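You operate a simulated robot arm through the tools that you are given. There is no shell and no other tool. Be economical: measure what you need, move in short steps, check, and stop when the job is done.

You are at the controls of a simulated two-armed robot. One attempt, no reset.

Task
Hold the scanner still on the desk and press its blue button to read the HEAVY tag.
Fine: hang the tag at the white mark first; then scanner into its cradle and clear the display.
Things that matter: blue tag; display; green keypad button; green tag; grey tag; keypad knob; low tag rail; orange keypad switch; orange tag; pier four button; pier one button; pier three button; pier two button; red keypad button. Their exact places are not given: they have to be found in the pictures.

Only the result counts: the job must be done as asked and must still hold three seconds after the hand-in. Knocking over, shifting, dropping, spilling or breaking anything else fails it.

Robot
Two 7-joint arms with fingered hands on one trunk, on a base that drives. Base frame: it is fixed to the floor where the robot stands at the start and does not move with it; the origin is under the middle of the robot, x ahead of it, y to its left, z up. Lengths are in mm, angles in degrees, forces in N, time in s.
The left shoulder is at the start at [30, 136, 1205], the right one opposite. Places, roughly: display [700, 500, 900]; green keypad button [600, 200, 900]; keypad knob [600, 500, 900]; low tag rail [800, -300, 900]; orange keypad switch [600, 400, 900]; pier four button [600, 300, 900]; pier one button [700, 300, 900]; pier three button [700, 200, 900]; pier two button [700, 300, 900]; red keypad button [600, 300, 900]; release button [600, -400, 900]; scanner button [600, -200, 900]; scanner cradle [600, 100, 900]. Payload 5 kg a hand.
The TCP of each hand is the grasp point between the finger pads, 42 mm short of the fingertips. In the tool frame z runs along the fingers and y along their closing line. The gripper opens to 208 mm. The gripper's body begins 119 mm behind the TCP. The gripper is a hand of 4 fingers: y runs from the thumb to the fingers, the wrist lies at [0, 0, -332] in the tool frame, and closing takes about 1.5 s.
Orientation is told as [roll, pitch, yaw] about the base's x, y, z axes, in that order, counted from this pose: with the fingers straight down and closing along the base's y, the tool's x points along the base's -x, its y along +y and its z along -z.

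Tools
- The arms move only by the tool move_arm. It takes "left_steps", "right_steps" or both (then of equal length, played together; a hand with none holds still); each is a list of rows, each a list of 6 numbers: the turn, a rotation vector about the tool's x, y, z in degrees, then the shift along the tool's x, y, z in m. In form: [[rx, ry, rz, x, y, z], ...]. A call has 1 to 20 rows; each row shifts and turns the commanded pose from where the row before left it, along the tool's axes as they then stand. "left_jaw" and "right_jaw" are, for a hand that has rows, the closure, from 0 (fully open) to 1 (shut), set as the call begins (left out, the last holds). A row lasts 0.2 s, in which the tool goes at most 50 mm and 8.6 degrees; a call with a longer step from one row to the next is refused whole, and so is a gripper value outside its range. Where a pose cannot be reached the arm comes as near as it can. A force on the tool above 90 N (or 10 N above the force at the start of the call, whichever is more), or a blocked arm, ends the call early, and 0.2 s more pass. Each finger travels about 72 mm/s and halts on what it meets, pressing with about 26 N; the grip force reading is that of the motor and also rises with nothing between the fingers. The clock runs only during rows and for 0.2 s after the last one: add rows that do not move to give the fingers time. It gives the time, the measured TCP pose, the force on the tool (base axes), the opening and the grip force at its end, in the units of the frame above (readings bear some noise), with the torque about the TCP (base axes, N m) and any sound that the robot's microphone picked up.
- Cameras (640 x 400 px; columns grow to the right, rows downward): "scene" is now at [45.4, 9.6, 1924.9]; the picture's right is [0.12, -0.99, -0.00], its down [-0.79, -0.09, -0.60] and it looks along [0.60, 0.07, -0.80] (base axes); focal length 250 px, centre (320, 200). "left" rides on the left gripper at [-101, 0, -145] in its tool frame; the picture's right is [0.00, -1.00, 0.00], its down [0.82, 0.00, -0.57] and it looks along [0.57, 0.00, 0.82] (tool axes); focal length 261 px, centre (320, 200). "right" rides on the right gripper at [101, 0, -145] in its tool frame; the picture's right is [0.00, 1.00, 0.00], its down [-0.82, 0.00, -0.57] and it looks along [-0.57, 0.00, 0.82] (tool axes); focal length 261 px, centre (320, 200).
- get_image(camera): a new picture of that camera. The clock stands still meanwhile.
- slide_trunk(by): slides the trunk up (or, below 0, down) by that many mm; the arms and the scene camera ride with it, the base frame stays. It gives what a move gives, with no picture.
- drive_base(legs): drives the robot by 1 to 6 legs, each [ahead, left, turn to the left] in mm, mm and degrees, along the robot's own axes; the way and the turn of a leg run together, so that a leg with both is an arc; at most 1500 mm and 180 degrees a leg. The arms and the cameras ride along, it lands a little off, and it stops where it bumps. It gives what a move gives.
- set_fingers(finger1, finger2, finger3, thumb_bend, hand): sets how far each is bent, from 0 (flat) to 1 (curled in); at 0.3 the hand is open as for a grip, at 0.7 the pads meet at the TCP. One left out holds its place. A second passes; each finger stops where it meets its share of the squeeze, and holds until it gets a number again. A gripper value or a shape takes the hand back. It gives what a move gives, with no picture; readings hold the bend of each and the force on the fingers (four entries, about 0 where the hand has none), thumb and palm.
- set_grasp(shape, hand): the hand has 4 fingers and takes this shape, open, in about a second: jaw (thumb against the fingers, like two jaws); tri (thumb and two fingers); tip (a fingertip pinch); poke (one finger out to press); point (the index stretched); flat (the hand flat); cup (the hand cupped); fist (a fist). The gripper value then closes the fingers along that shape, each until it touches; the sizes above hold for jaw. It gives what a move gives, with no picture.
- turn_head(pan, tilt): turns the head with the scene camera to pan (to the left, within 143 degrees either way) and tilt (down, from -29 to 69), counted from straight ahead of the robot. It gives what a move gives.
- probe_pixels(camera, pixels): for up to 12 pixels [column, row] of the newest picture of that camera ("zoom" is the newest enlarged one), the place [x, y, z] in the base frame of the surface seen there, good to about 3 mm. The clock stands still meanwhile.
- inspect(camera, box): a new picture of the part [left, top, right, bottom] of that camera's present view, enlarged. The clock stands still meanwhile.
- sign_off(): hands the job in; it is judged then, once.

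Work in short steps. Measure before you move; look again where a grasp or a placing could have gone wrong, and mend it. You have 80 turns and 78 pictures in all, those below and enlarged ones among them. Open the grippers and draw the arms clear of the work before you hand the job in, unless the task says otherwise; then end with one line.

The tools are called after "Emit:" as a command line: name --argument value ..., lists and objects as JSON in quotes. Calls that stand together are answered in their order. move_arm: Moves the arms, as the interface text tells. Its arguments: {"type":"object","properties":{"left_steps":{"type":"array"},"left_jaw":{"type":"number"},"right_steps":{"type":"array"},"right_jaw":{"type":"number"}},"required":[]} The other tools are called the same way: slide_trunk (by) slides the trunk up or down; set_grasp (shape, hand) gives the hand a shape; set_fingers (finger1, finger2, finger3, thumb_bend, hand) moves the fingers one by one; drive_base (legs) drives the base; turn_head (pan, tilt) turns the head that bears the scene camera; get_image (camera) takes a picture; probe_pixels (camera, pixels) gives the place of the surface under pixels of a picture; inspect (camera, box) takes an enlarged picture of a part of a camera's view; sign_off () hands the job in.

At the start:

```text
time: 0.0
left_tcp_pos: [778.5, 202.1, 1284.8]
left_tcp_rot: [0.1, 0.1, 0.0]
left_force: [-0.5, 0.2, 0.1]
left_ft_torque: [-0.01, 0.01, 0.0]
left_grip_width: 207.7
left_grip_force: 0.0
left_shape: jaw
left_bend: [0.3, 0.3, 0.3, 0.3]
left_finger forces: [0.0, 0.0, 0.1, 0.0, 0.1, 0.0]
right_tcp_pos: [714.5, -516.0, 1284.4]
right_tcp_rot: [0.0, 0.0, 0.0]
right_force: [-0.1, -0.1, -0.3]
right_ft_torque: [-0.02, 0.01, 0.02]
right_grip_width: 207.4
right_grip_force: 0.1
right_shape: jaw
right_bend: [0.3, 0.3, 0.3, 0.3]
right_finger forces: [0.0, 0.1, 0.1, 0.0, 0.0, 0.0]
trunk travel left (down, up): [-225.0, 265.0]
robot x, y, heading: [3.3, -3.0, -0.3]
head pan, tilt: [6.8, 52.9]
```

scene: 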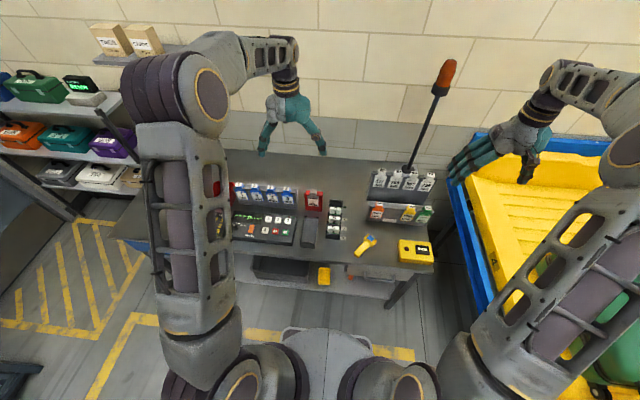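
right: 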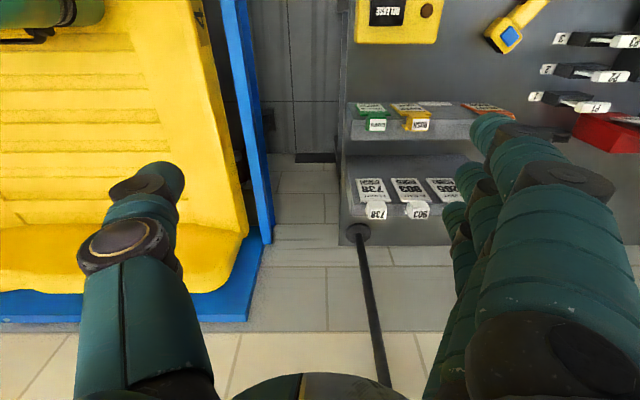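
left: 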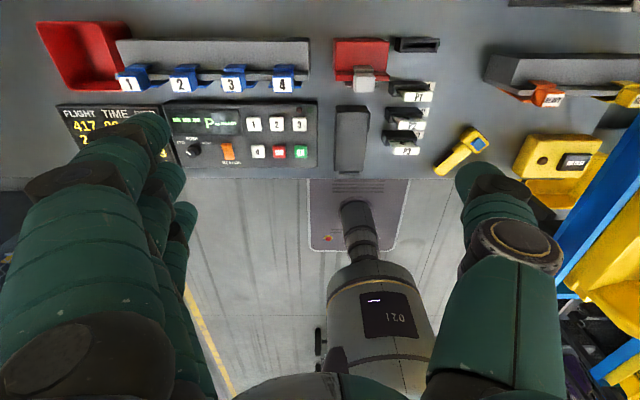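

The desk with scanner (about 365,245 in the scene) and tags (about 400,200) is visible but small. I enlarge these areas.

Emit:
inspect --camera "scene" --box '[320, 160, 450, 270]'

Emit:
inspect --camera "scene" --box '[200, 170, 360, 280]'

Emit:
inspect --camera "right" --box '[330, 0, 640, 240]'

```text
3.64 times, centred on (385, 215) of scene
```

zoom: 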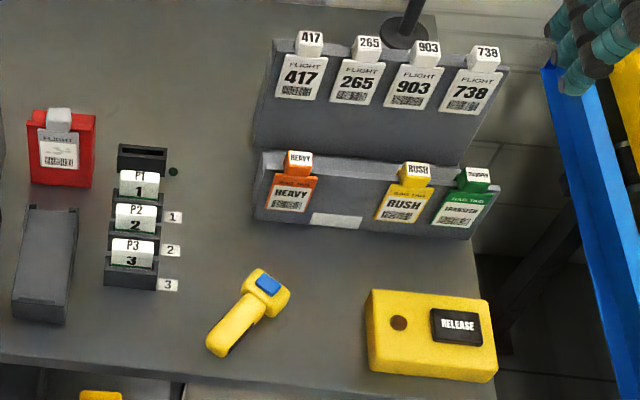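

```text
3.64 times, centred on (280, 225) of scene
```

zoom: 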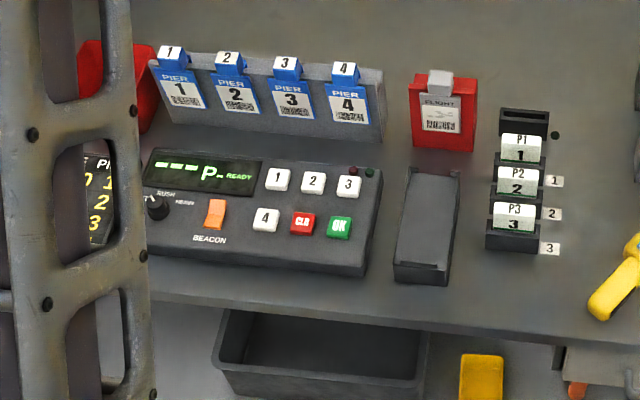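

```text
1.67 times, centred on (485, 120) of right
```

zoom: 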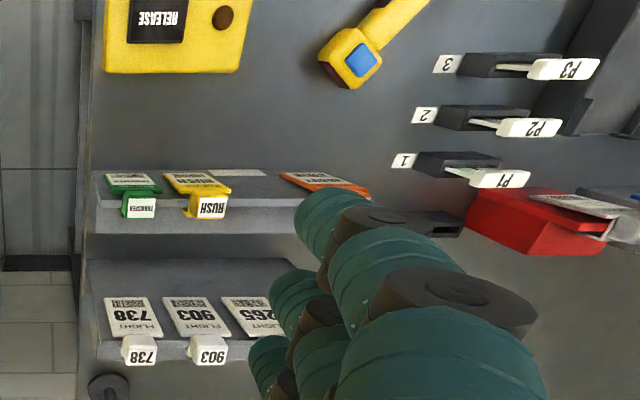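

I zoom the low rail, scanner and keypad once more for measuring.

Emit:
inspect --camera "scene" --box '[360, 185, 440, 265]'

```text
5.00 times, centred on (400, 225) of scene
```

zoom: 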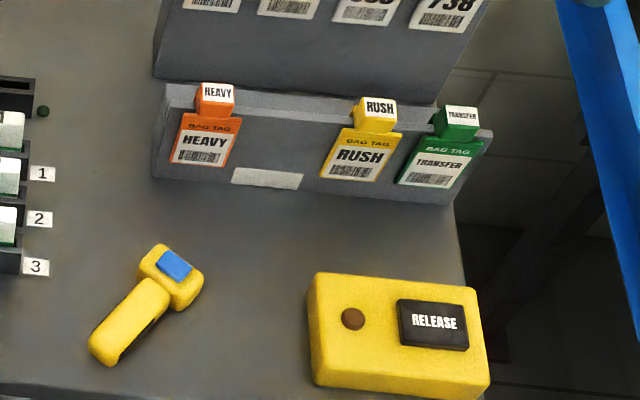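

The scanner's axis runs from (110,345) through (180,262) toward the white mark (267,179), so the mark is its aim. I probe the key points.

Emit:
probe_pixels --camera "zoom" --pixels '[[217, 95], [215, 108], [203, 145], [240, 172], [268, 179], [300, 182], [175, 265], [112, 340], [150, 305], [195, 290], [376, 110], [290, 100]]'

Emit:
inspect --camera "left" --box '[400, 30, 640, 210]'

```text
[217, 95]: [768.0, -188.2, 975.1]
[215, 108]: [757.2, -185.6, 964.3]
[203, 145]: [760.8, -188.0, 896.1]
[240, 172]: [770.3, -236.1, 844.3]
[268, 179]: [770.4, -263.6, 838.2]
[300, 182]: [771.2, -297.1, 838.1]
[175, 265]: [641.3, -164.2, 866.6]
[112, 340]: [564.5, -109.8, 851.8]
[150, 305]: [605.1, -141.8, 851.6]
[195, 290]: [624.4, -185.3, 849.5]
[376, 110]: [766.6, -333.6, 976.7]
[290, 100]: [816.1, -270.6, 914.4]
```

```text
2.22 times, centred on (520, 120) of left
```

zoom: 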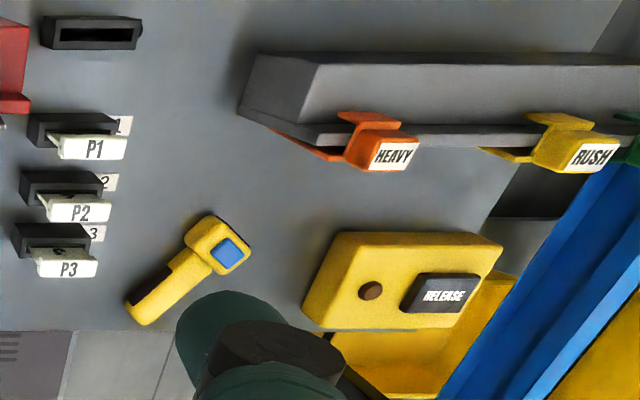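

HEAVY tag's grip block is near [760,-187,968]; the mark is at y≈-266. I bring the right hand over for a closer camera view.

Emit:
move_arm --right_steps '[[0, 0, 0, 0.0135, 0.035, 0.018], [0, 0, 0, 0.0135, 0.035, 0.018], [0, 0, 0, 0.0135, 0.035, 0.018], [0, 0, 0, 0.0135, 0.035, 0.018], [0, 0, 0, 0.0135, 0.035, 0.018], [0, 0, 0, 0.0135, 0.035, 0.018], [0, 0, 0, 0.0135, 0.035, 0.018], [0, 0, 0, 0.0135, 0.035, 0.018], [0, 0, 0, 0.0135, 0.035, 0.018]]'

Emit:
get_image --camera "right"

```text
time: 2.0
left_tcp_pos: [779.6, 204.0, 1283.7]
left_tcp_rot: [0.0, 0.0, 0.0]
left_force: [0.9, 0.7, -0.3]
left_ft_torque: [-0.14, 0.04, -0.04]
left_grip_width: 207.8
left_grip_force: 0.1
left_shape: jaw
left_bend: [0.3, 0.3, 0.3, 0.3]
left_finger forces: [0.0, 0.0, 0.0, 0.0, 0.0, 0.0]
right_tcp_pos: [592.7, -199.4, 1121.4]
right_tcp_rot: [0.0, 0.1, -0.2]
right_force: [0.5, 1.5, -0.1]
right_ft_torque: [-0.05, 0.03, 0.01]
right_grip_width: 208.0
right_grip_force: 0.0
right_shape: jaw
right_bend: [0.3, 0.3, 0.3, 0.3]
right_finger forces: [0.0, 0.1, 0.0, 0.0, 0.0, 0.1]
trunk travel left (down, up): [-225.0, 265.0]
robot x, y, heading: [-1.2, -4.8, 0.1]
head pan, tilt: [6.8, 52.9]
```

```text
69 pictures are left
```

right: 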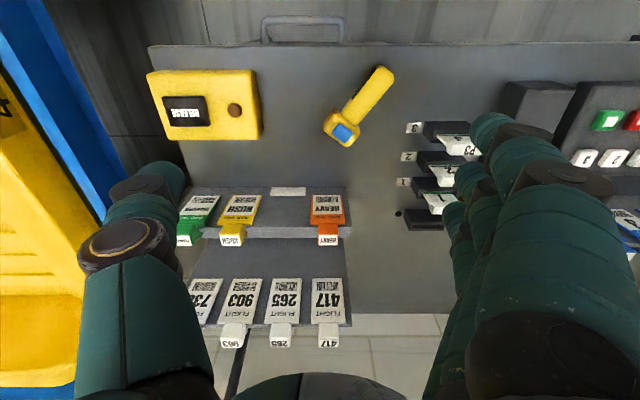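

The camera is upside-down (picture down = forward/up). I enlarge the HEAVY tag at (328,218).

Emit:
inspect --camera "right" --box '[190, 170, 370, 260]'

Emit:
probe_pixels --camera "right" --pixels '[[328, 240], [328, 230], [327, 205], [327, 219], [288, 190], [274, 232], [344, 132], [378, 78], [332, 145], [345, 232], [275, 215], [313, 230]]'

```text
3.56 times, centred on (280, 215) of right
```

zoom: 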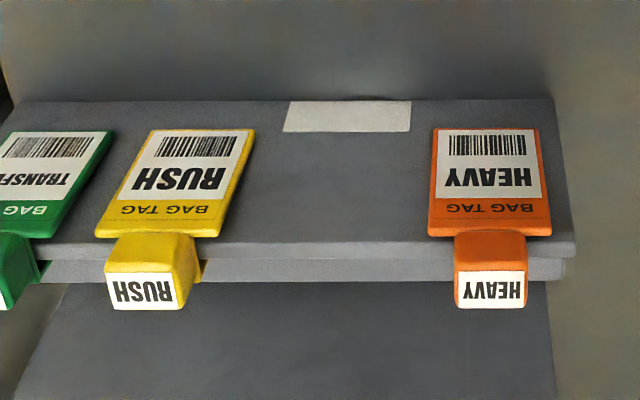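

```text
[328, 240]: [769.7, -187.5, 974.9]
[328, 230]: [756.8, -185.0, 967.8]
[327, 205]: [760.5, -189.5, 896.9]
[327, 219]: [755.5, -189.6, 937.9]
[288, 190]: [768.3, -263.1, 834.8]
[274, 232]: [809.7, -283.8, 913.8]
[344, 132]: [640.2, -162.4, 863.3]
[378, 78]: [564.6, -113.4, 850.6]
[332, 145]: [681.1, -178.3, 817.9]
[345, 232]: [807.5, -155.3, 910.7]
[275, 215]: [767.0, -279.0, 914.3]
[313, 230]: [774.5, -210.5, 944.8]
```

The tag is a front plate with a block on top at z≈945–975; the hook is hidden. I turn the right hand 90° so its camera looks at the rail end from the left, which also tests wrist travel.

Emit:
move_arm --right_steps '[[0, 0, 8.5, 0, 0, 0], [0, 0, 8.5, 0, 0, 0], [0, 0, 8.5, 0, 0, 0], [0, 0, 8.5, 0, 0, 0], [0, 0, 8.5, 0, 0, 0], [0, 0, 8.5, 0, 0, 0], [0, 0, 8.5, 0, 0, 0], [0, 0, 8.5, 0, 0, 0], [0, 0, 8.5, 0, 0, 0], [0, 0, 8.5, 0, 0, 0], [0, 0, 5, 0, 0, 0], [0, 0, 0, 0.022, 0.032, 0.015], [0, 0, 0, 0.022, 0.032, 0.015], [0, 0, 0, 0.022, 0.032, 0.015], [0, 0, 0, 0.022, 0.032, 0.015]]'

Emit:
get_image --camera "right"

```text
time: 5.2
left_tcp_pos: [780.0, 202.0, 1281.7]
left_tcp_rot: [0.0, 0.0, 0.0]
left_force: [1.3, 1.4, -0.7]
left_ft_torque: [-0.12, 0.12, 0.0]
left_grip_width: 208.0
left_grip_force: 0.0
left_shape: jaw
left_bend: [0.3, 0.3, 0.3, 0.3]
left_finger forces: [0.0, 0.0, 0.0, 0.0, 0.0, 0.1]
right_tcp_pos: [724.4, -112.9, 1059.8]
right_tcp_rot: [-0.2, 0.1, -90.1]
right_force: [1.0, 0.5, 0.0]
right_ft_torque: [-0.01, 0.18, 0.01]
right_grip_width: 207.8
right_grip_force: 0.0
right_shape: jaw
right_bend: [0.3, 0.3, 0.3, 0.3]
right_finger forces: [0.0, 0.1, 0.1, 0.1, 0.0, 0.1]
trunk travel left (down, up): [-225.0, 265.0]
robot x, y, heading: [-0.7, 1.8, 0.0]
head pan, tilt: [6.8, 52.9]
```

```text
67 pictures are left
```

right: 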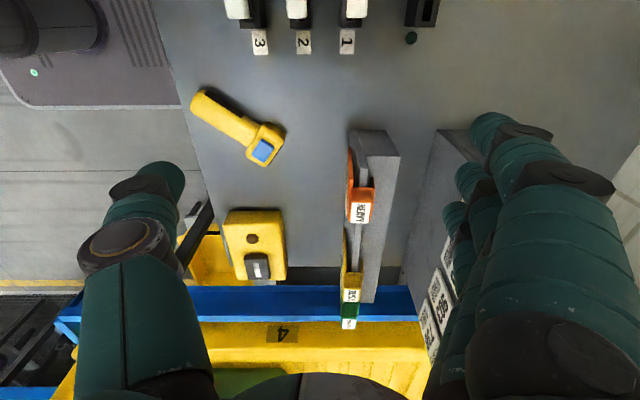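

Yaw −90 is reachable. I enlarge the rail end around (365,185).

Emit:
inspect --camera "right" --box '[310, 120, 430, 240]'

Emit:
inspect --camera "right" --box '[180, 80, 300, 180]'

```text
3.33 times, centred on (370, 180) of right
```

zoom: 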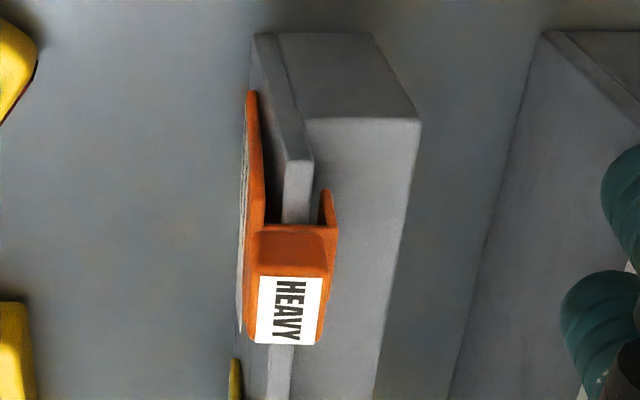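

```text
4.00 times, centred on (240, 130) of right
```

zoom: 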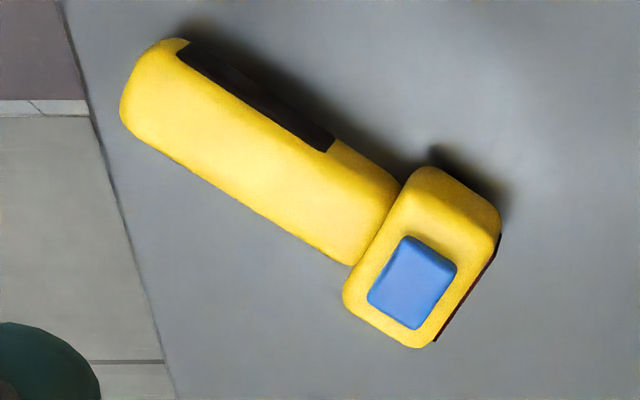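

The tag is a saddle over a lip (front plate, short rear leg), block on top. I probe scanner outline in this zoom, and the tag via the full image.

Emit:
probe_pixels --camera "zoom" --pixels '[[412, 282], [150, 100], [240, 150], [330, 200], [300, 235], [345, 155], [440, 185], [360, 300], [425, 340], [495, 225], [270, 110], [200, 175]]'

Emit:
probe_pixels --camera "right" --pixels '[[364, 192], [373, 193], [355, 192], [371, 180], [360, 205], [350, 170], [370, 205], [367, 172], [358, 213]]'

```text
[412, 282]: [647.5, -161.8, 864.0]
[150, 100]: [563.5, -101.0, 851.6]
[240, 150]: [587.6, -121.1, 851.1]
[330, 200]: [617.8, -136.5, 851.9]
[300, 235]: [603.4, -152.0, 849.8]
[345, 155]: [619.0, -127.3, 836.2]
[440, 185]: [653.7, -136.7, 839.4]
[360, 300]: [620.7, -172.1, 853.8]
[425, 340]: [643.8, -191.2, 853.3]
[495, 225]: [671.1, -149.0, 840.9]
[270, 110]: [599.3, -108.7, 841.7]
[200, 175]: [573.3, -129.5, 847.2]
```

```text
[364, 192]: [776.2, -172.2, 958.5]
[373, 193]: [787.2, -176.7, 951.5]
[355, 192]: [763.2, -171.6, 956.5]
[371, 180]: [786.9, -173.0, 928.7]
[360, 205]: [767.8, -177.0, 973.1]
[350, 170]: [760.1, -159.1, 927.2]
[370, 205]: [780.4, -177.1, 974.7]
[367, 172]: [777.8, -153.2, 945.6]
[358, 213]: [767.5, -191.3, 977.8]
```

I probe the upper rail for clearance before coming over the tag.

Emit:
probe_pixels --camera "right" --pixels '[[440, 145], [440, 290], [425, 325], [430, 200], [455, 135], [465, 133]]'

Emit:
probe_pixels --camera "scene" --pixels '[[381, 171], [396, 173], [380, 180]]'

Emit:
move_arm --right_steps '[[0, 0, -8.5, 0, 0, 0], [0, 0, -8.5, 0, 0, 0], [0, 0, -8.5, 0, 0, 0], [0, 0, -8.5, 0, 0, 0], [0, 0, -8.5, 0, 0, 0], [0, 0, -8.5, 0, 0, 0], [0, 0, -8.5, 0, 0, 0], [0, 0, -8.5, 0, 0, 0], [0, 0, -8.5, 0, 0, 0], [0, 0, -8.5, 0, 0, 0], [0, 0, -5, 0, 0, 0], [0, 0, 0, -0.023, -0.037, 0], [0, 0, 0, -0.023, -0.037, 0], [0, 0, 0, 0, 0, 0]]' --right_jaw 0.5

Emit:
get_image --camera "right"

Emit:
inspect --camera "scene" --box '[340, 120, 460, 240]'

```text
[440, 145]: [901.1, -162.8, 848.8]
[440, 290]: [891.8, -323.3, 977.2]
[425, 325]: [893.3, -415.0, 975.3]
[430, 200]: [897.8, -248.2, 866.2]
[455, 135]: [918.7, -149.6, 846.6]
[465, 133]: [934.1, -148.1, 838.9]
```

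```text
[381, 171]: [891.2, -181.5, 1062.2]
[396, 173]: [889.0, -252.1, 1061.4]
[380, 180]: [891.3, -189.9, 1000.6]
```

```text
time: 8.2
left_tcp_pos: [777.6, 203.5, 1285.1]
left_tcp_rot: [0.0, 0.0, 0.1]
left_force: [-0.4, 0.5, 0.5]
left_ft_torque: [-0.1, 0.01, 0.01]
left_grip_width: 207.8
left_grip_force: 0.1
left_shape: jaw
left_bend: [0.3, 0.3, 0.3, 0.3]
left_finger forces: [0.0, 0.0, 0.0, 0.0, 0.0, 0.0]
right_tcp_pos: [766.7, -183.5, 1063.8]
right_tcp_rot: [0.1, 0.0, 0.2]
right_force: [0.2, 0.3, 0.3]
right_ft_torque: [-0.1, -0.05, -0.02]
right_grip_width: 104.6
right_grip_force: 0.1
right_shape: jaw
right_bend: [0.73, 0.73, 0.73, 0.7]
right_finger forces: [0.1, 0.0, 0.1, 0.0, 0.0, 0.0]
trunk travel left (down, up): [-225.0, 265.0]
robot x, y, heading: [0.6, -1.3, 0.0]
head pan, tilt: [6.8, 52.9]
```

```text
64 pictures are left
```

right: 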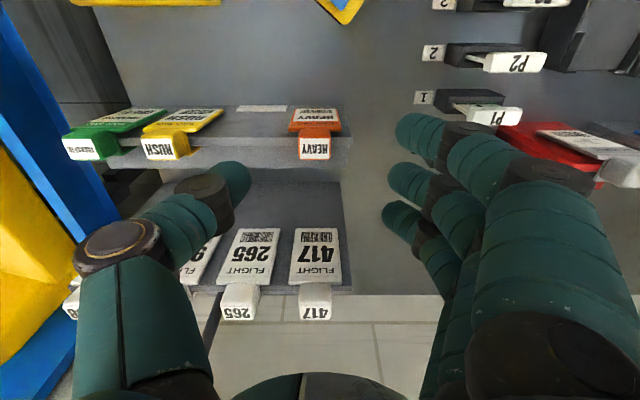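

```text
3.33 times, centred on (400, 180) of scene
```

zoom: 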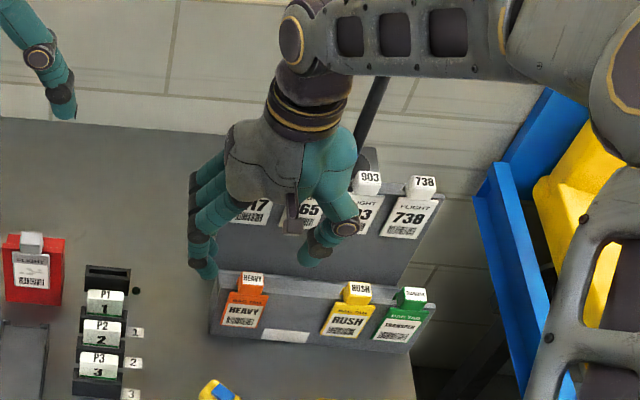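

Width 104, thumb and fingers straddle the HEAVY block at (314,150). I descend so the tips are just above z≈948.

Emit:
move_arm --right_steps '[[0, 0, 0, -0.002, -0.002, 0.025], [0, 0, 0, -0.002, -0.0015, 0.025], [0, 0, 0, 0, 0, 0.022], [0, 0, 0, 0, 0, 0]]'

Emit:
get_image --camera "right"

Emit:
inspect --camera "scene" --box '[360, 160, 440, 230]'

```text
time: 9.2
left_tcp_pos: [779.0, 202.5, 1284.8]
left_tcp_rot: [0.0, 0.0, 0.0]
left_force: [-0.3, -0.7, 0.3]
left_ft_torque: [-0.01, -0.05, 0.01]
left_grip_width: 207.6
left_grip_force: 0.0
left_shape: jaw
left_bend: [0.3, 0.3, 0.3, 0.3]
left_finger forces: [0.1, 0.0, 0.1, 0.1, 0.0, 0.1]
right_tcp_pos: [771.7, -188.2, 992.3]
right_tcp_rot: [-0.1, 0.0, 0.0]
right_force: [-1.2, -0.1, 0.0]
right_ft_torque: [0.05, -0.01, 0.03]
right_grip_width: 104.4
right_grip_force: 0.2
right_shape: jaw
right_bend: [0.73, 0.73, 0.73, 0.7]
right_finger forces: [0.1, 0.1, 0.1, 0.0, 0.1, 0.0]
trunk travel left (down, up): [-225.0, 265.0]
robot x, y, heading: [1.6, 2.7, 0.1]
head pan, tilt: [6.8, 52.9]
```

```text
62 pictures are left
```

right: 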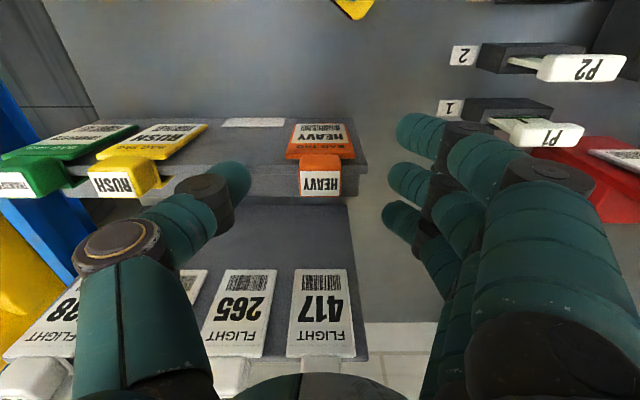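

```text
5.71 times, centred on (400, 195) of scene
```

zoom: 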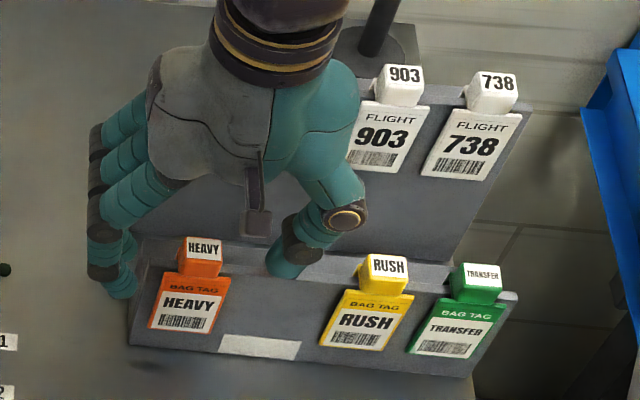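

I probe the finger tips to see their true places relative to the block.

Emit:
probe_pixels --camera "right" --pixels '[[240, 180], [245, 190], [403, 130], [393, 178], [388, 213], [320, 180], [320, 160], [230, 165]]'

Emit:
probe_pixels --camera "zoom" --pixels '[[285, 268], [120, 290], [105, 270], [130, 280]]'

```text
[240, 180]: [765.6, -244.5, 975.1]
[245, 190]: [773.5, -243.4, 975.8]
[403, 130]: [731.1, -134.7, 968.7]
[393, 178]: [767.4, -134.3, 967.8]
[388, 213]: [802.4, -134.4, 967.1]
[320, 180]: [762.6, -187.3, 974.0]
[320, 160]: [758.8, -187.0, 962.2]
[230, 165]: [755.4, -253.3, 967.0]
```

```text
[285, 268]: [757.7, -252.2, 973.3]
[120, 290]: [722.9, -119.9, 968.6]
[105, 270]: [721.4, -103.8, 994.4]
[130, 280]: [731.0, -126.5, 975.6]
```

Tips are near z≈960 and centred on the block in x and y. I lower 8 mm and close.

Emit:
move_arm --right_steps '[[0, 0, 0, 0, 0, 0.008], [0, 0, 0, 0, 0, 0]]'

Emit:
move_arm --right_steps '[[0, 0, 0, 0, 0, 0], [0, 0, 0, 0, 0, 0], [0, 0, 0, 0, 0, 0], [0, 0, 0, 0, 0, 0], [0, 0, 0, 0, 0, 0], [0, 0, 0, 0, 0, 0]]' --right_jaw 1.0

Emit:
get_image --camera "right"

Emit:
inspect --camera "scene" --box '[360, 160, 440, 230]'

```text
time: 9.8
left_tcp_pos: [777.8, 203.3, 1285.5]
left_tcp_rot: [0.0, -0.1, 0.0]
left_force: [0.1, -0.1, -0.8]
left_ft_torque: [-0.03, 0.01, 0.01]
left_grip_width: 207.8
left_grip_force: 0.0
left_shape: jaw
left_bend: [0.3, 0.3, 0.3, 0.3]
left_finger forces: [0.1, 0.0, 0.0, 0.0, 0.0, 0.1]
right_tcp_pos: [773.0, -188.9, 986.9]
right_tcp_rot: [0.0, 0.0, 0.1]
right_force: [-0.5, 0.6, 25.9]
right_ft_torque: [-1.96, 0.2, -0.07]
right_grip_width: 104.2
right_grip_force: 0.0
right_shape: jaw
right_bend: [0.73, 0.73, 0.73, 0.7]
right_finger forces: [0.0, 0.1, 0.0, 0.0, 26.1, 0.1]
trunk travel left (down, up): [-225.0, 265.0]
robot x, y, heading: [-0.1, 1.7, -0.0]
head pan, tilt: [6.8, 52.9]
```

```text
time: 11.2
left_tcp_pos: [778.8, 206.3, 1284.9]
left_tcp_rot: [-0.1, 0.0, 0.1]
left_force: [0.8, 0.9, -0.3]
left_ft_torque: [-0.15, -0.01, 0.01]
left_grip_width: 207.9
left_grip_force: 0.1
left_shape: jaw
left_bend: [0.3, 0.3, 0.3, 0.3]
left_finger forces: [0.0, 0.1, 0.0, 0.1, 0.1, 0.1]
right_tcp_pos: [772.0, -181.9, 984.5]
right_tcp_rot: [0.2, -0.1, 0.2]
right_force: [8.3, 18.7, 30.7]
right_ft_torque: [1.75, -0.32, -0.23]
right_grip_width: 26.8
right_grip_force: 26.3
right_shape: jaw
right_bend: [0.7, 0.73, 0.7, 0.74]
right_finger forces: [0.0, 45.7, 0.0, 0.0, 0.0, 0.0]
trunk travel left (down, up): [-225.0, 265.0]
robot x, y, heading: [-2.6, -0.2, -0.2]
head pan, tilt: [6.8, 52.9]
```

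```text
60 pictures are left
```

right: 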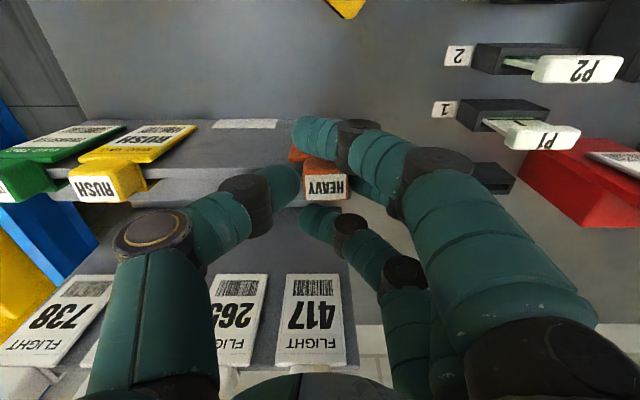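

```text
5.71 times, centred on (400, 195) of scene
```

zoom: 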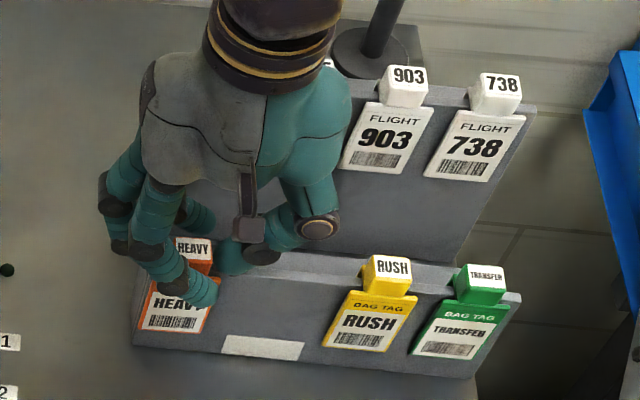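

Thumb pressed the lip top slightly (26 N up), and the block is now pinched between thumb and middle finger (width 26.8). I lift 60 mm and look.

Emit:
move_arm --right_steps '[[0, 0, 0, 0, 0, -0.005], [0, 0, 0, 0, 0, -0.01], [0, 0, 0, 0, 0, -0.015], [0, 0, 0, 0, 0, -0.02], [0, 0, 0, 0, 0, -0.015], [0, 0, 0, 0, 0, 0]]'

Emit:
get_image --camera "right"

Emit:
inspect --camera "scene" --box '[360, 150, 440, 230]'

```text
time: 12.6
left_tcp_pos: [779.7, 202.5, 1283.6]
left_tcp_rot: [0.1, 0.0, -0.1]
left_force: [0.6, 0.3, -1.1]
left_ft_torque: [-0.02, 0.05, -0.03]
left_grip_width: 207.8
left_grip_force: 0.0
left_shape: jaw
left_bend: [0.3, 0.3, 0.3, 0.3]
left_finger forces: [0.1, 0.0, 0.0, 0.0, 0.0, 0.0]
right_tcp_pos: [771.4, -190.2, 1048.1]
right_tcp_rot: [0.0, 0.1, -0.1]
right_force: [0.1, 0.1, -0.7]
right_ft_torque: [-0.02, 0.06, -0.01]
right_grip_width: 25.1
right_grip_force: 26.6
right_shape: jaw
right_bend: [0.7, 0.72, 0.7, 0.73]
right_finger forces: [0.0, 5.5, 0.0, 0.0, 5.5, 0.0]
trunk travel left (down, up): [-225.0, 265.0]
robot x, y, heading: [-0.1, -2.7, 0.1]
head pan, tilt: [6.8, 52.9]
```

```text
58 pictures are left
```

right: 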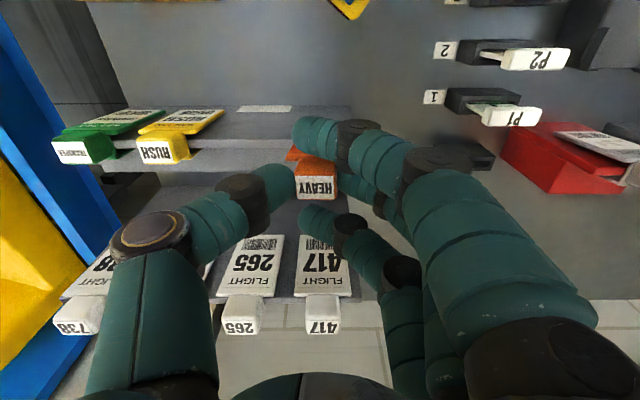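

```text
5.00 times, centred on (400, 190) of scene
```

zoom: 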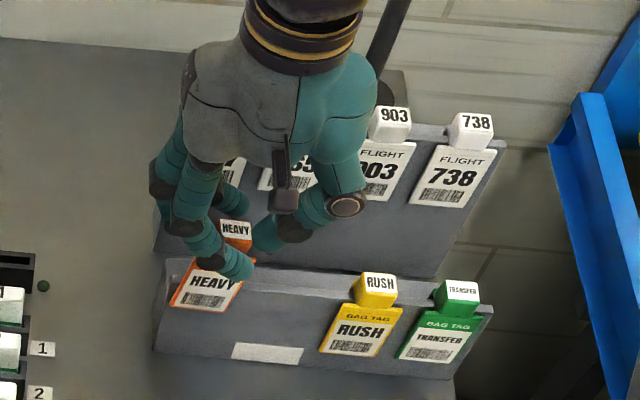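

The tag is lifted cleanly. I measure its pose in hand.

Emit:
probe_pixels --camera "zoom" --pixels '[[236, 230], [178, 290], [200, 282], [195, 302], [225, 306], [180, 303], [225, 290]]'

Emit:
probe_pixels --camera "right" --pixels '[[317, 188], [300, 188], [333, 190], [318, 170], [292, 153], [265, 107], [288, 107], [241, 107]]'

```text
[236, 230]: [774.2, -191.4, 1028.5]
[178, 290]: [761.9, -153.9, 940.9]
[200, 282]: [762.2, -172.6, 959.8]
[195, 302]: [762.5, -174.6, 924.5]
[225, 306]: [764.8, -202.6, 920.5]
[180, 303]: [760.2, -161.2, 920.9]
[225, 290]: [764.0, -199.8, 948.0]
```

```text
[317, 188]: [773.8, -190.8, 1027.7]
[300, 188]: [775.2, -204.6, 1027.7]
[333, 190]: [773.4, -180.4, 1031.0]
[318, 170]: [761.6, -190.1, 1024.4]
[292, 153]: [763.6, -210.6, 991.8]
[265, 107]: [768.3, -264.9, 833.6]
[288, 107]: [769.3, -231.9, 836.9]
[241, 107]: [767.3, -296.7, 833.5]
```

The plate may be tilted slightly in the pinch; I zoom to check it.

Emit:
inspect --camera "scene" --box '[388, 190, 428, 222]'

Emit:
probe_pixels --camera "zoom" --pixels '[[20, 280], [10, 260], [100, 250]]'

Emit:
inspect --camera "left" --box '[480, 0, 640, 120]'

```text
12.50 times, centred on (408, 206) of scene
```

zoom: 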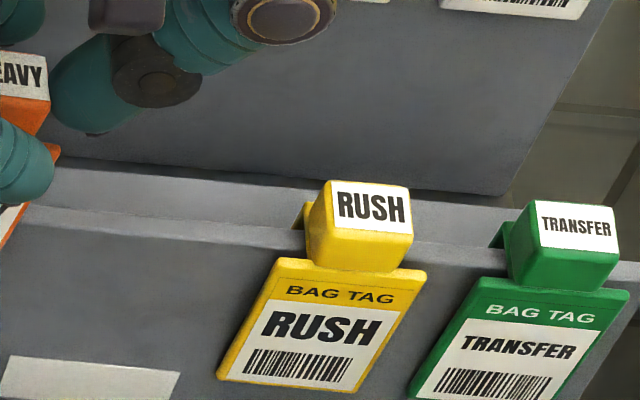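

```text
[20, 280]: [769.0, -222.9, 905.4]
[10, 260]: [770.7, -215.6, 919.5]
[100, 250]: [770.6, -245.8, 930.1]
```

```text
3.33 times, centred on (560, 60) of left
```

zoom: 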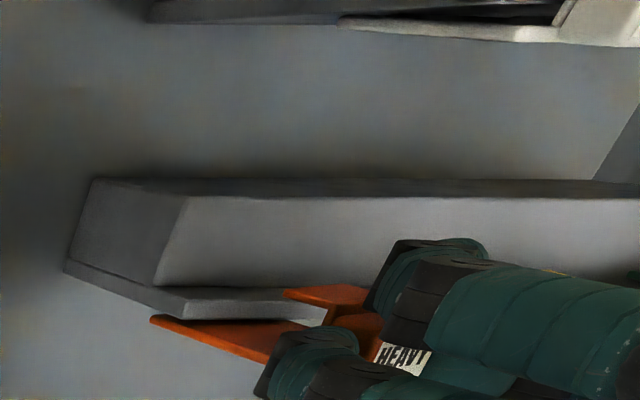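

My box missed; the tag is near scene (377,205).

Emit:
inspect --camera "scene" --box '[362, 187, 402, 215]'

```text
14.29 times, centred on (382, 201) of scene
```

zoom: 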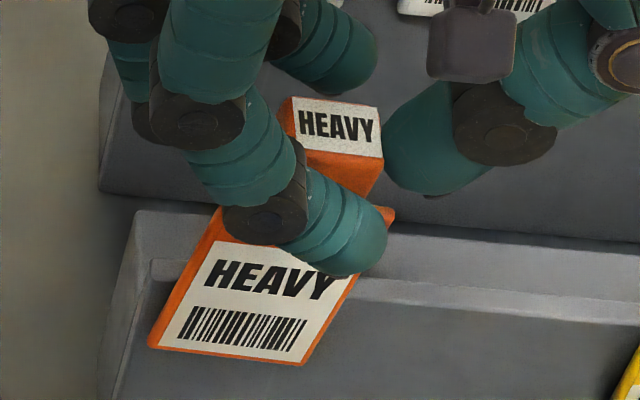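

Emit:
probe_pixels --camera "zoom" --pixels '[[155, 343], [300, 360], [215, 225], [390, 215], [290, 110], [380, 120], [285, 150], [375, 175], [185, 290], [335, 310]]'

```text
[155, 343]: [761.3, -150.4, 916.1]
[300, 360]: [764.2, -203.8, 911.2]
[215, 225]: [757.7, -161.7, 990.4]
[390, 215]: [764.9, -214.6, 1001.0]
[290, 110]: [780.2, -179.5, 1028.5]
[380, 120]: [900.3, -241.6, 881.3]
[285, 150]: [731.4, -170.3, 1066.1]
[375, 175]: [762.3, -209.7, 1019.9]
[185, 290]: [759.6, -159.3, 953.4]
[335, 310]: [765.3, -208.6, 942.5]
```

The tag is rolled about +7° in hand (bottom toward +y). I counter-roll the tool 7° and shift ~71 mm toward the mark.

Emit:
move_arm --right_steps '[[3.5, 0, 0, 0, 0, 0], [3.5, 0, 0, 0, 0, 0], [0, 0, 0, 0, -0.0235, 0.0029], [0, 0, 0, 0, -0.0235, 0.0029], [0, 0, 0, 0, -0.0235, 0.0029], [0, 0, 0, 0, 0, 0]]'

Emit:
inspect --camera "scene" --box '[378, 187, 418, 215]'

```text
time: 14.0
left_tcp_pos: [779.8, 202.7, 1284.4]
left_tcp_rot: [0.0, -0.1, 0.0]
left_force: [0.0, 0.4, 0.5]
left_ft_torque: [-0.07, -0.02, 0.02]
left_grip_width: 207.6
left_grip_force: 0.1
left_shape: jaw
left_bend: [0.3, 0.3, 0.3, 0.3]
left_finger forces: [0.0, 0.0, 0.0, 0.0, 0.1, 0.0]
right_tcp_pos: [772.7, -260.8, 1048.3]
right_tcp_rot: [-7.0, 0.0, -0.1]
right_force: [-1.1, 0.0, -0.8]
right_ft_torque: [-0.04, 0.04, 0.01]
right_grip_width: 25.0
right_grip_force: 25.9
right_shape: jaw
right_bend: [0.7, 0.72, 0.7, 0.73]
right_finger forces: [0.0, 6.0, 0.0, 0.0, 5.5, 0.1]
trunk travel left (down, up): [-225.0, 265.0]
robot x, y, heading: [1.6, -1.6, -0.0]
head pan, tilt: [6.8, 52.9]
```

```text
14.29 times, centred on (398, 201) of scene
```

zoom: 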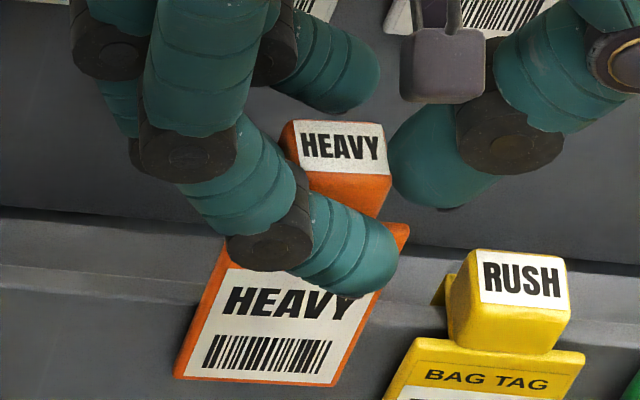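

Emit:
probe_pixels --camera "zoom" --pixels '[[178, 373], [330, 382], [228, 255], [405, 232], [292, 128], [382, 128], [385, 190], [218, 310], [365, 320], [450, 270], [395, 372], [580, 360]]'

```text
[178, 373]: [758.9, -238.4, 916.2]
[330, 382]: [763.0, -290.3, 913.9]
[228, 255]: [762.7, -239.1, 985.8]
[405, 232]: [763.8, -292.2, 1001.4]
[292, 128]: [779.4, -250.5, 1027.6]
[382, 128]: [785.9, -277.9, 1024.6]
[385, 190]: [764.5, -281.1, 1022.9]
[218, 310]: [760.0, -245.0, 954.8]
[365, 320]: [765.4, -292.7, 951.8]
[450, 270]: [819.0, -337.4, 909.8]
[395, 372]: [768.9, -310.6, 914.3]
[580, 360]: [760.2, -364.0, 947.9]
```

Tag is level with centre y≈-265, matching the mark (-264). I lower it 51 mm along base z, with a 2 mm x correction.

Emit:
move_arm --right_steps '[[0, 0, 0, 0.001, 0.0018, 0.015], [0, 0, 0, 0.001, 0.0018, 0.015], [0, 0, 0, 0, 0.0013, 0.0105], [0, 0, 0, 0, 0.0006, 0.005], [0, 0, 0, 0, 0.0006, 0.005], [0, 0, 0, 0, 0, 0]]'

Emit:
inspect --camera "scene" --box '[374, 190, 424, 230]'

```text
time: 15.4
left_tcp_pos: [779.4, 203.1, 1284.5]
left_tcp_rot: [0.0, 0.0, -0.1]
left_force: [-0.1, 0.0, 0.2]
left_ft_torque: [0.01, 0.05, 0.01]
left_grip_width: 208.1
left_grip_force: 0.0
left_shape: jaw
left_bend: [0.3, 0.3, 0.3, 0.3]
left_finger forces: [0.0, 0.0, 0.1, 0.0, 0.1, 0.0]
right_tcp_pos: [769.5, -260.9, 996.9]
right_tcp_rot: [-6.9, 0.0, 0.0]
right_force: [-0.2, 0.2, -0.1]
right_ft_torque: [0.01, -0.02, 0.03]
right_grip_width: 25.4
right_grip_force: 26.2
right_shape: jaw
right_bend: [0.7, 0.72, 0.7, 0.73]
right_finger forces: [0.1, 6.4, 0.0, 0.1, 5.5, 0.0]
trunk travel left (down, up): [-225.0, 265.0]
robot x, y, heading: [-0.4, -1.4, 0.1]
head pan, tilt: [6.8, 52.9]
```

```text
10.00 times, centred on (399, 210) of scene
```

zoom: 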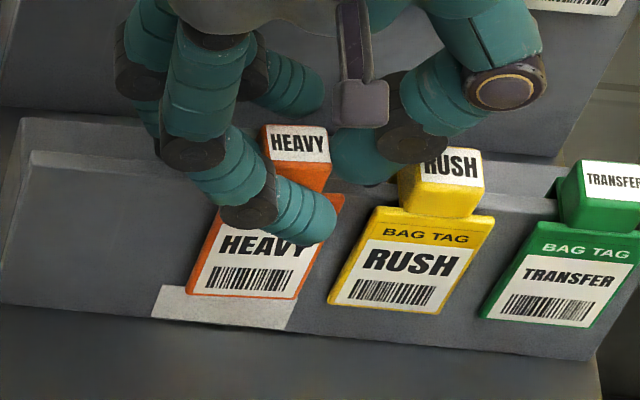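

No contact force yet. I lower in 2 mm steps until it seats.

Emit:
move_arm --right_steps '[[0, 0, 0, 0, 0.0002, 0.002], [0, 0, 0, 0, 0.0002, 0.002], [0, 0, 0, 0, 0.0002, 0.002], [0, 0, 0, 0, 0, 0]]'

Emit:
inspect --camera "scene" --box '[374, 190, 424, 230]'

Emit:
probe_pixels --camera "zoom" --pixels '[[300, 140], [455, 160], [190, 290], [296, 296], [225, 220], [343, 195], [160, 300], [285, 318]]'

```text
time: 16.4
left_tcp_pos: [778.0, 201.9, 1283.7]
left_tcp_rot: [-0.1, 0.1, 0.0]
left_force: [-0.9, -0.2, 0.3]
left_ft_torque: [-0.02, -0.03, 0.0]
left_grip_width: 207.6
left_grip_force: 0.0
left_shape: jaw
left_bend: [0.3, 0.3, 0.3, 0.3]
left_finger forces: [0.0, 0.0, 0.1, 0.0, 0.0, 0.0]
right_tcp_pos: [769.6, -260.6, 990.9]
right_tcp_rot: [-6.9, -0.1, 0.0]
right_force: [0.6, 1.4, 5.5]
right_ft_torque: [0.03, -0.05, -0.01]
right_grip_width: 25.2
right_grip_force: 25.8
right_shape: jaw
right_bend: [0.7, 0.73, 0.7, 0.73]
right_finger forces: [0.1, 9.0, 0.0, 0.1, 6.3, 0.1]
trunk travel left (down, up): [-225.0, 265.0]
robot x, y, heading: [2.4, -1.0, -0.3]
head pan, tilt: [6.8, 52.9]
```

```text
10.00 times, centred on (399, 210) of scene
```

zoom: 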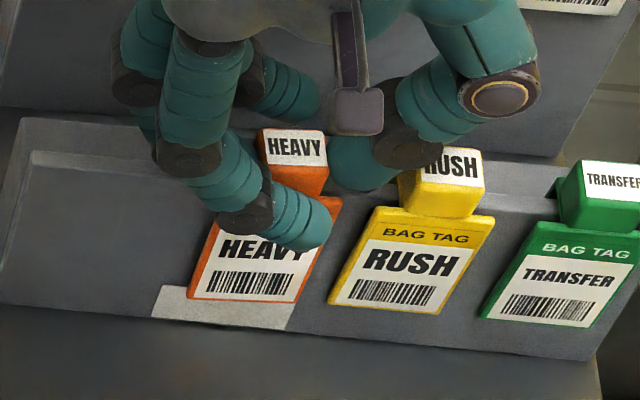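

```text
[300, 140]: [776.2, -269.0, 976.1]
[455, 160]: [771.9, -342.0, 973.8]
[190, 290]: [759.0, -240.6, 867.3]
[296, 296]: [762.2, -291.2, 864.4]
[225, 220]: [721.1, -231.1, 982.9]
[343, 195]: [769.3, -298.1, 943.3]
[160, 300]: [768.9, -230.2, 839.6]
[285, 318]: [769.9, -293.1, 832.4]
```

Contact 5.5 N, block top at 976 (its resting height), plate y -240..-291 over mark -230..-298. I open a little, then rise.

Emit:
move_arm --right_steps '[[0, 0, 0, 0, 0, 0], [0, 0, 0, 0, 0, 0], [0, 0, 0, 0, 0, 0]]' --right_jaw 0.78

Emit:
get_image --camera "right"

Emit:
inspect --camera "scene" --box '[374, 190, 424, 230]'

```text
time: 17.2
left_tcp_pos: [777.8, 201.4, 1284.2]
left_tcp_rot: [0.0, 0.0, -0.1]
left_force: [0.4, -0.1, 0.3]
left_ft_torque: [-0.01, -0.05, -0.02]
left_grip_width: 207.7
left_grip_force: 0.1
left_shape: jaw
left_bend: [0.3, 0.3, 0.3, 0.3]
left_finger forces: [0.0, 0.0, 0.1, 0.1, 0.0, 0.0]
right_tcp_pos: [768.5, -262.1, 991.1]
right_tcp_rot: [-7.0, -0.1, 0.0]
right_force: [-0.5, -1.5, 2.3]
right_ft_torque: [0.03, 0.01, 0.0]
right_grip_width: 45.7
right_grip_force: 0.1
right_shape: jaw
right_bend: [0.73, 0.74, 0.73, 0.7]
right_finger forces: [0.0, 3.1, 0.0, 0.1, 0.0, 0.0]
trunk travel left (down, up): [-225.0, 265.0]
robot x, y, heading: [0.4, 1.5, 0.1]
head pan, tilt: [6.8, 52.9]
```

```text
50 pictures are left
```

right: 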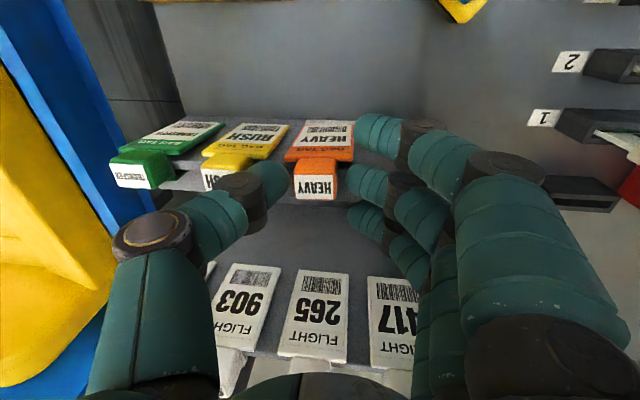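

```text
10.00 times, centred on (399, 210) of scene
```

zoom: 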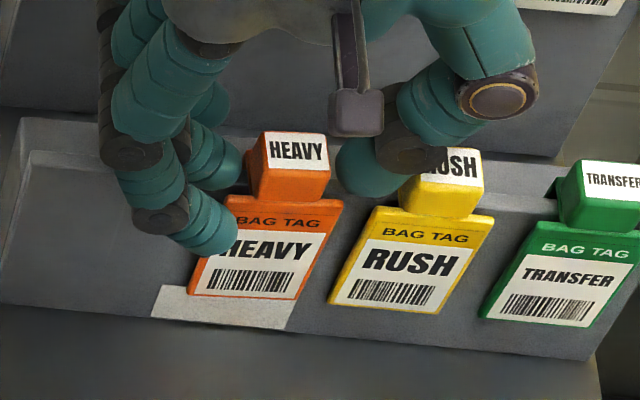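

The thumb is free; the middle finger still touches lightly (3 N). I shift 4 mm to +y to free it, then rise 70 mm.

Emit:
move_arm --right_steps '[[0, 0, 0, 0, 0.004, -0.0005], [0, 0, 0, 0, 0, 0], [0, 0, 0, 0, -0.0012, -0.01], [0, 0, 0, 0, -0.0024, -0.02], [0, 0, 0, 0, -0.0024, -0.02], [0, 0, 0, 0, -0.0024, -0.02], [0, 0, 0, 0, 0, 0]]'

Emit:
inspect --camera "scene" --box '[374, 190, 424, 230]'

Emit:
probe_pixels --camera "zoom" --pixels '[[292, 155], [190, 290], [296, 296], [225, 210], [343, 205], [455, 165], [160, 292], [290, 305], [205, 310]]'

```text
time: 18.8
left_tcp_pos: [780.1, 201.2, 1284.6]
left_tcp_rot: [0.0, 0.0, 0.1]
left_force: [2.0, -1.0, -1.2]
left_ft_torque: [0.01, 0.03, 0.0]
left_grip_width: 207.9
left_grip_force: 0.0
left_shape: jaw
left_bend: [0.3, 0.3, 0.3, 0.3]
left_finger forces: [0.0, 0.0, 0.1, 0.0, 0.0, 0.0]
right_tcp_pos: [771.4, -256.9, 1060.9]
right_tcp_rot: [-7.0, 0.0, 0.0]
right_force: [-0.3, -0.2, -0.4]
right_ft_torque: [-0.02, 0.04, 0.01]
right_grip_width: 45.5
right_grip_force: 0.1
right_shape: jaw
right_bend: [0.73, 0.73, 0.73, 0.7]
right_finger forces: [0.0, 0.0, 0.1, 0.1, 0.0, 0.1]
trunk travel left (down, up): [-225.0, 265.0]
robot x, y, heading: [-3.5, -0.5, 0.0]
head pan, tilt: [6.8, 52.9]
```

```text
10.00 times, centred on (399, 210) of scene
```

zoom: 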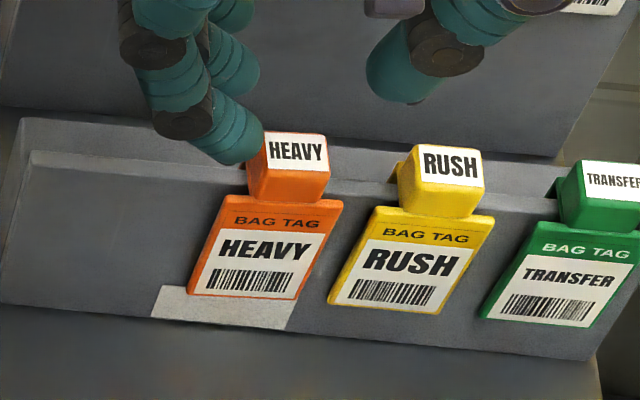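

```text
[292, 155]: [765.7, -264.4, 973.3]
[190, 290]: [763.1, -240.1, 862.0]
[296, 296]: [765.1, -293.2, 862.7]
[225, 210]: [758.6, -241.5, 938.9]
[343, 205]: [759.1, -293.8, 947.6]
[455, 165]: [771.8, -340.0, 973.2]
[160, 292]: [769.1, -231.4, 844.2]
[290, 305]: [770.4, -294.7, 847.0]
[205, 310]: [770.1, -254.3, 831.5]
```

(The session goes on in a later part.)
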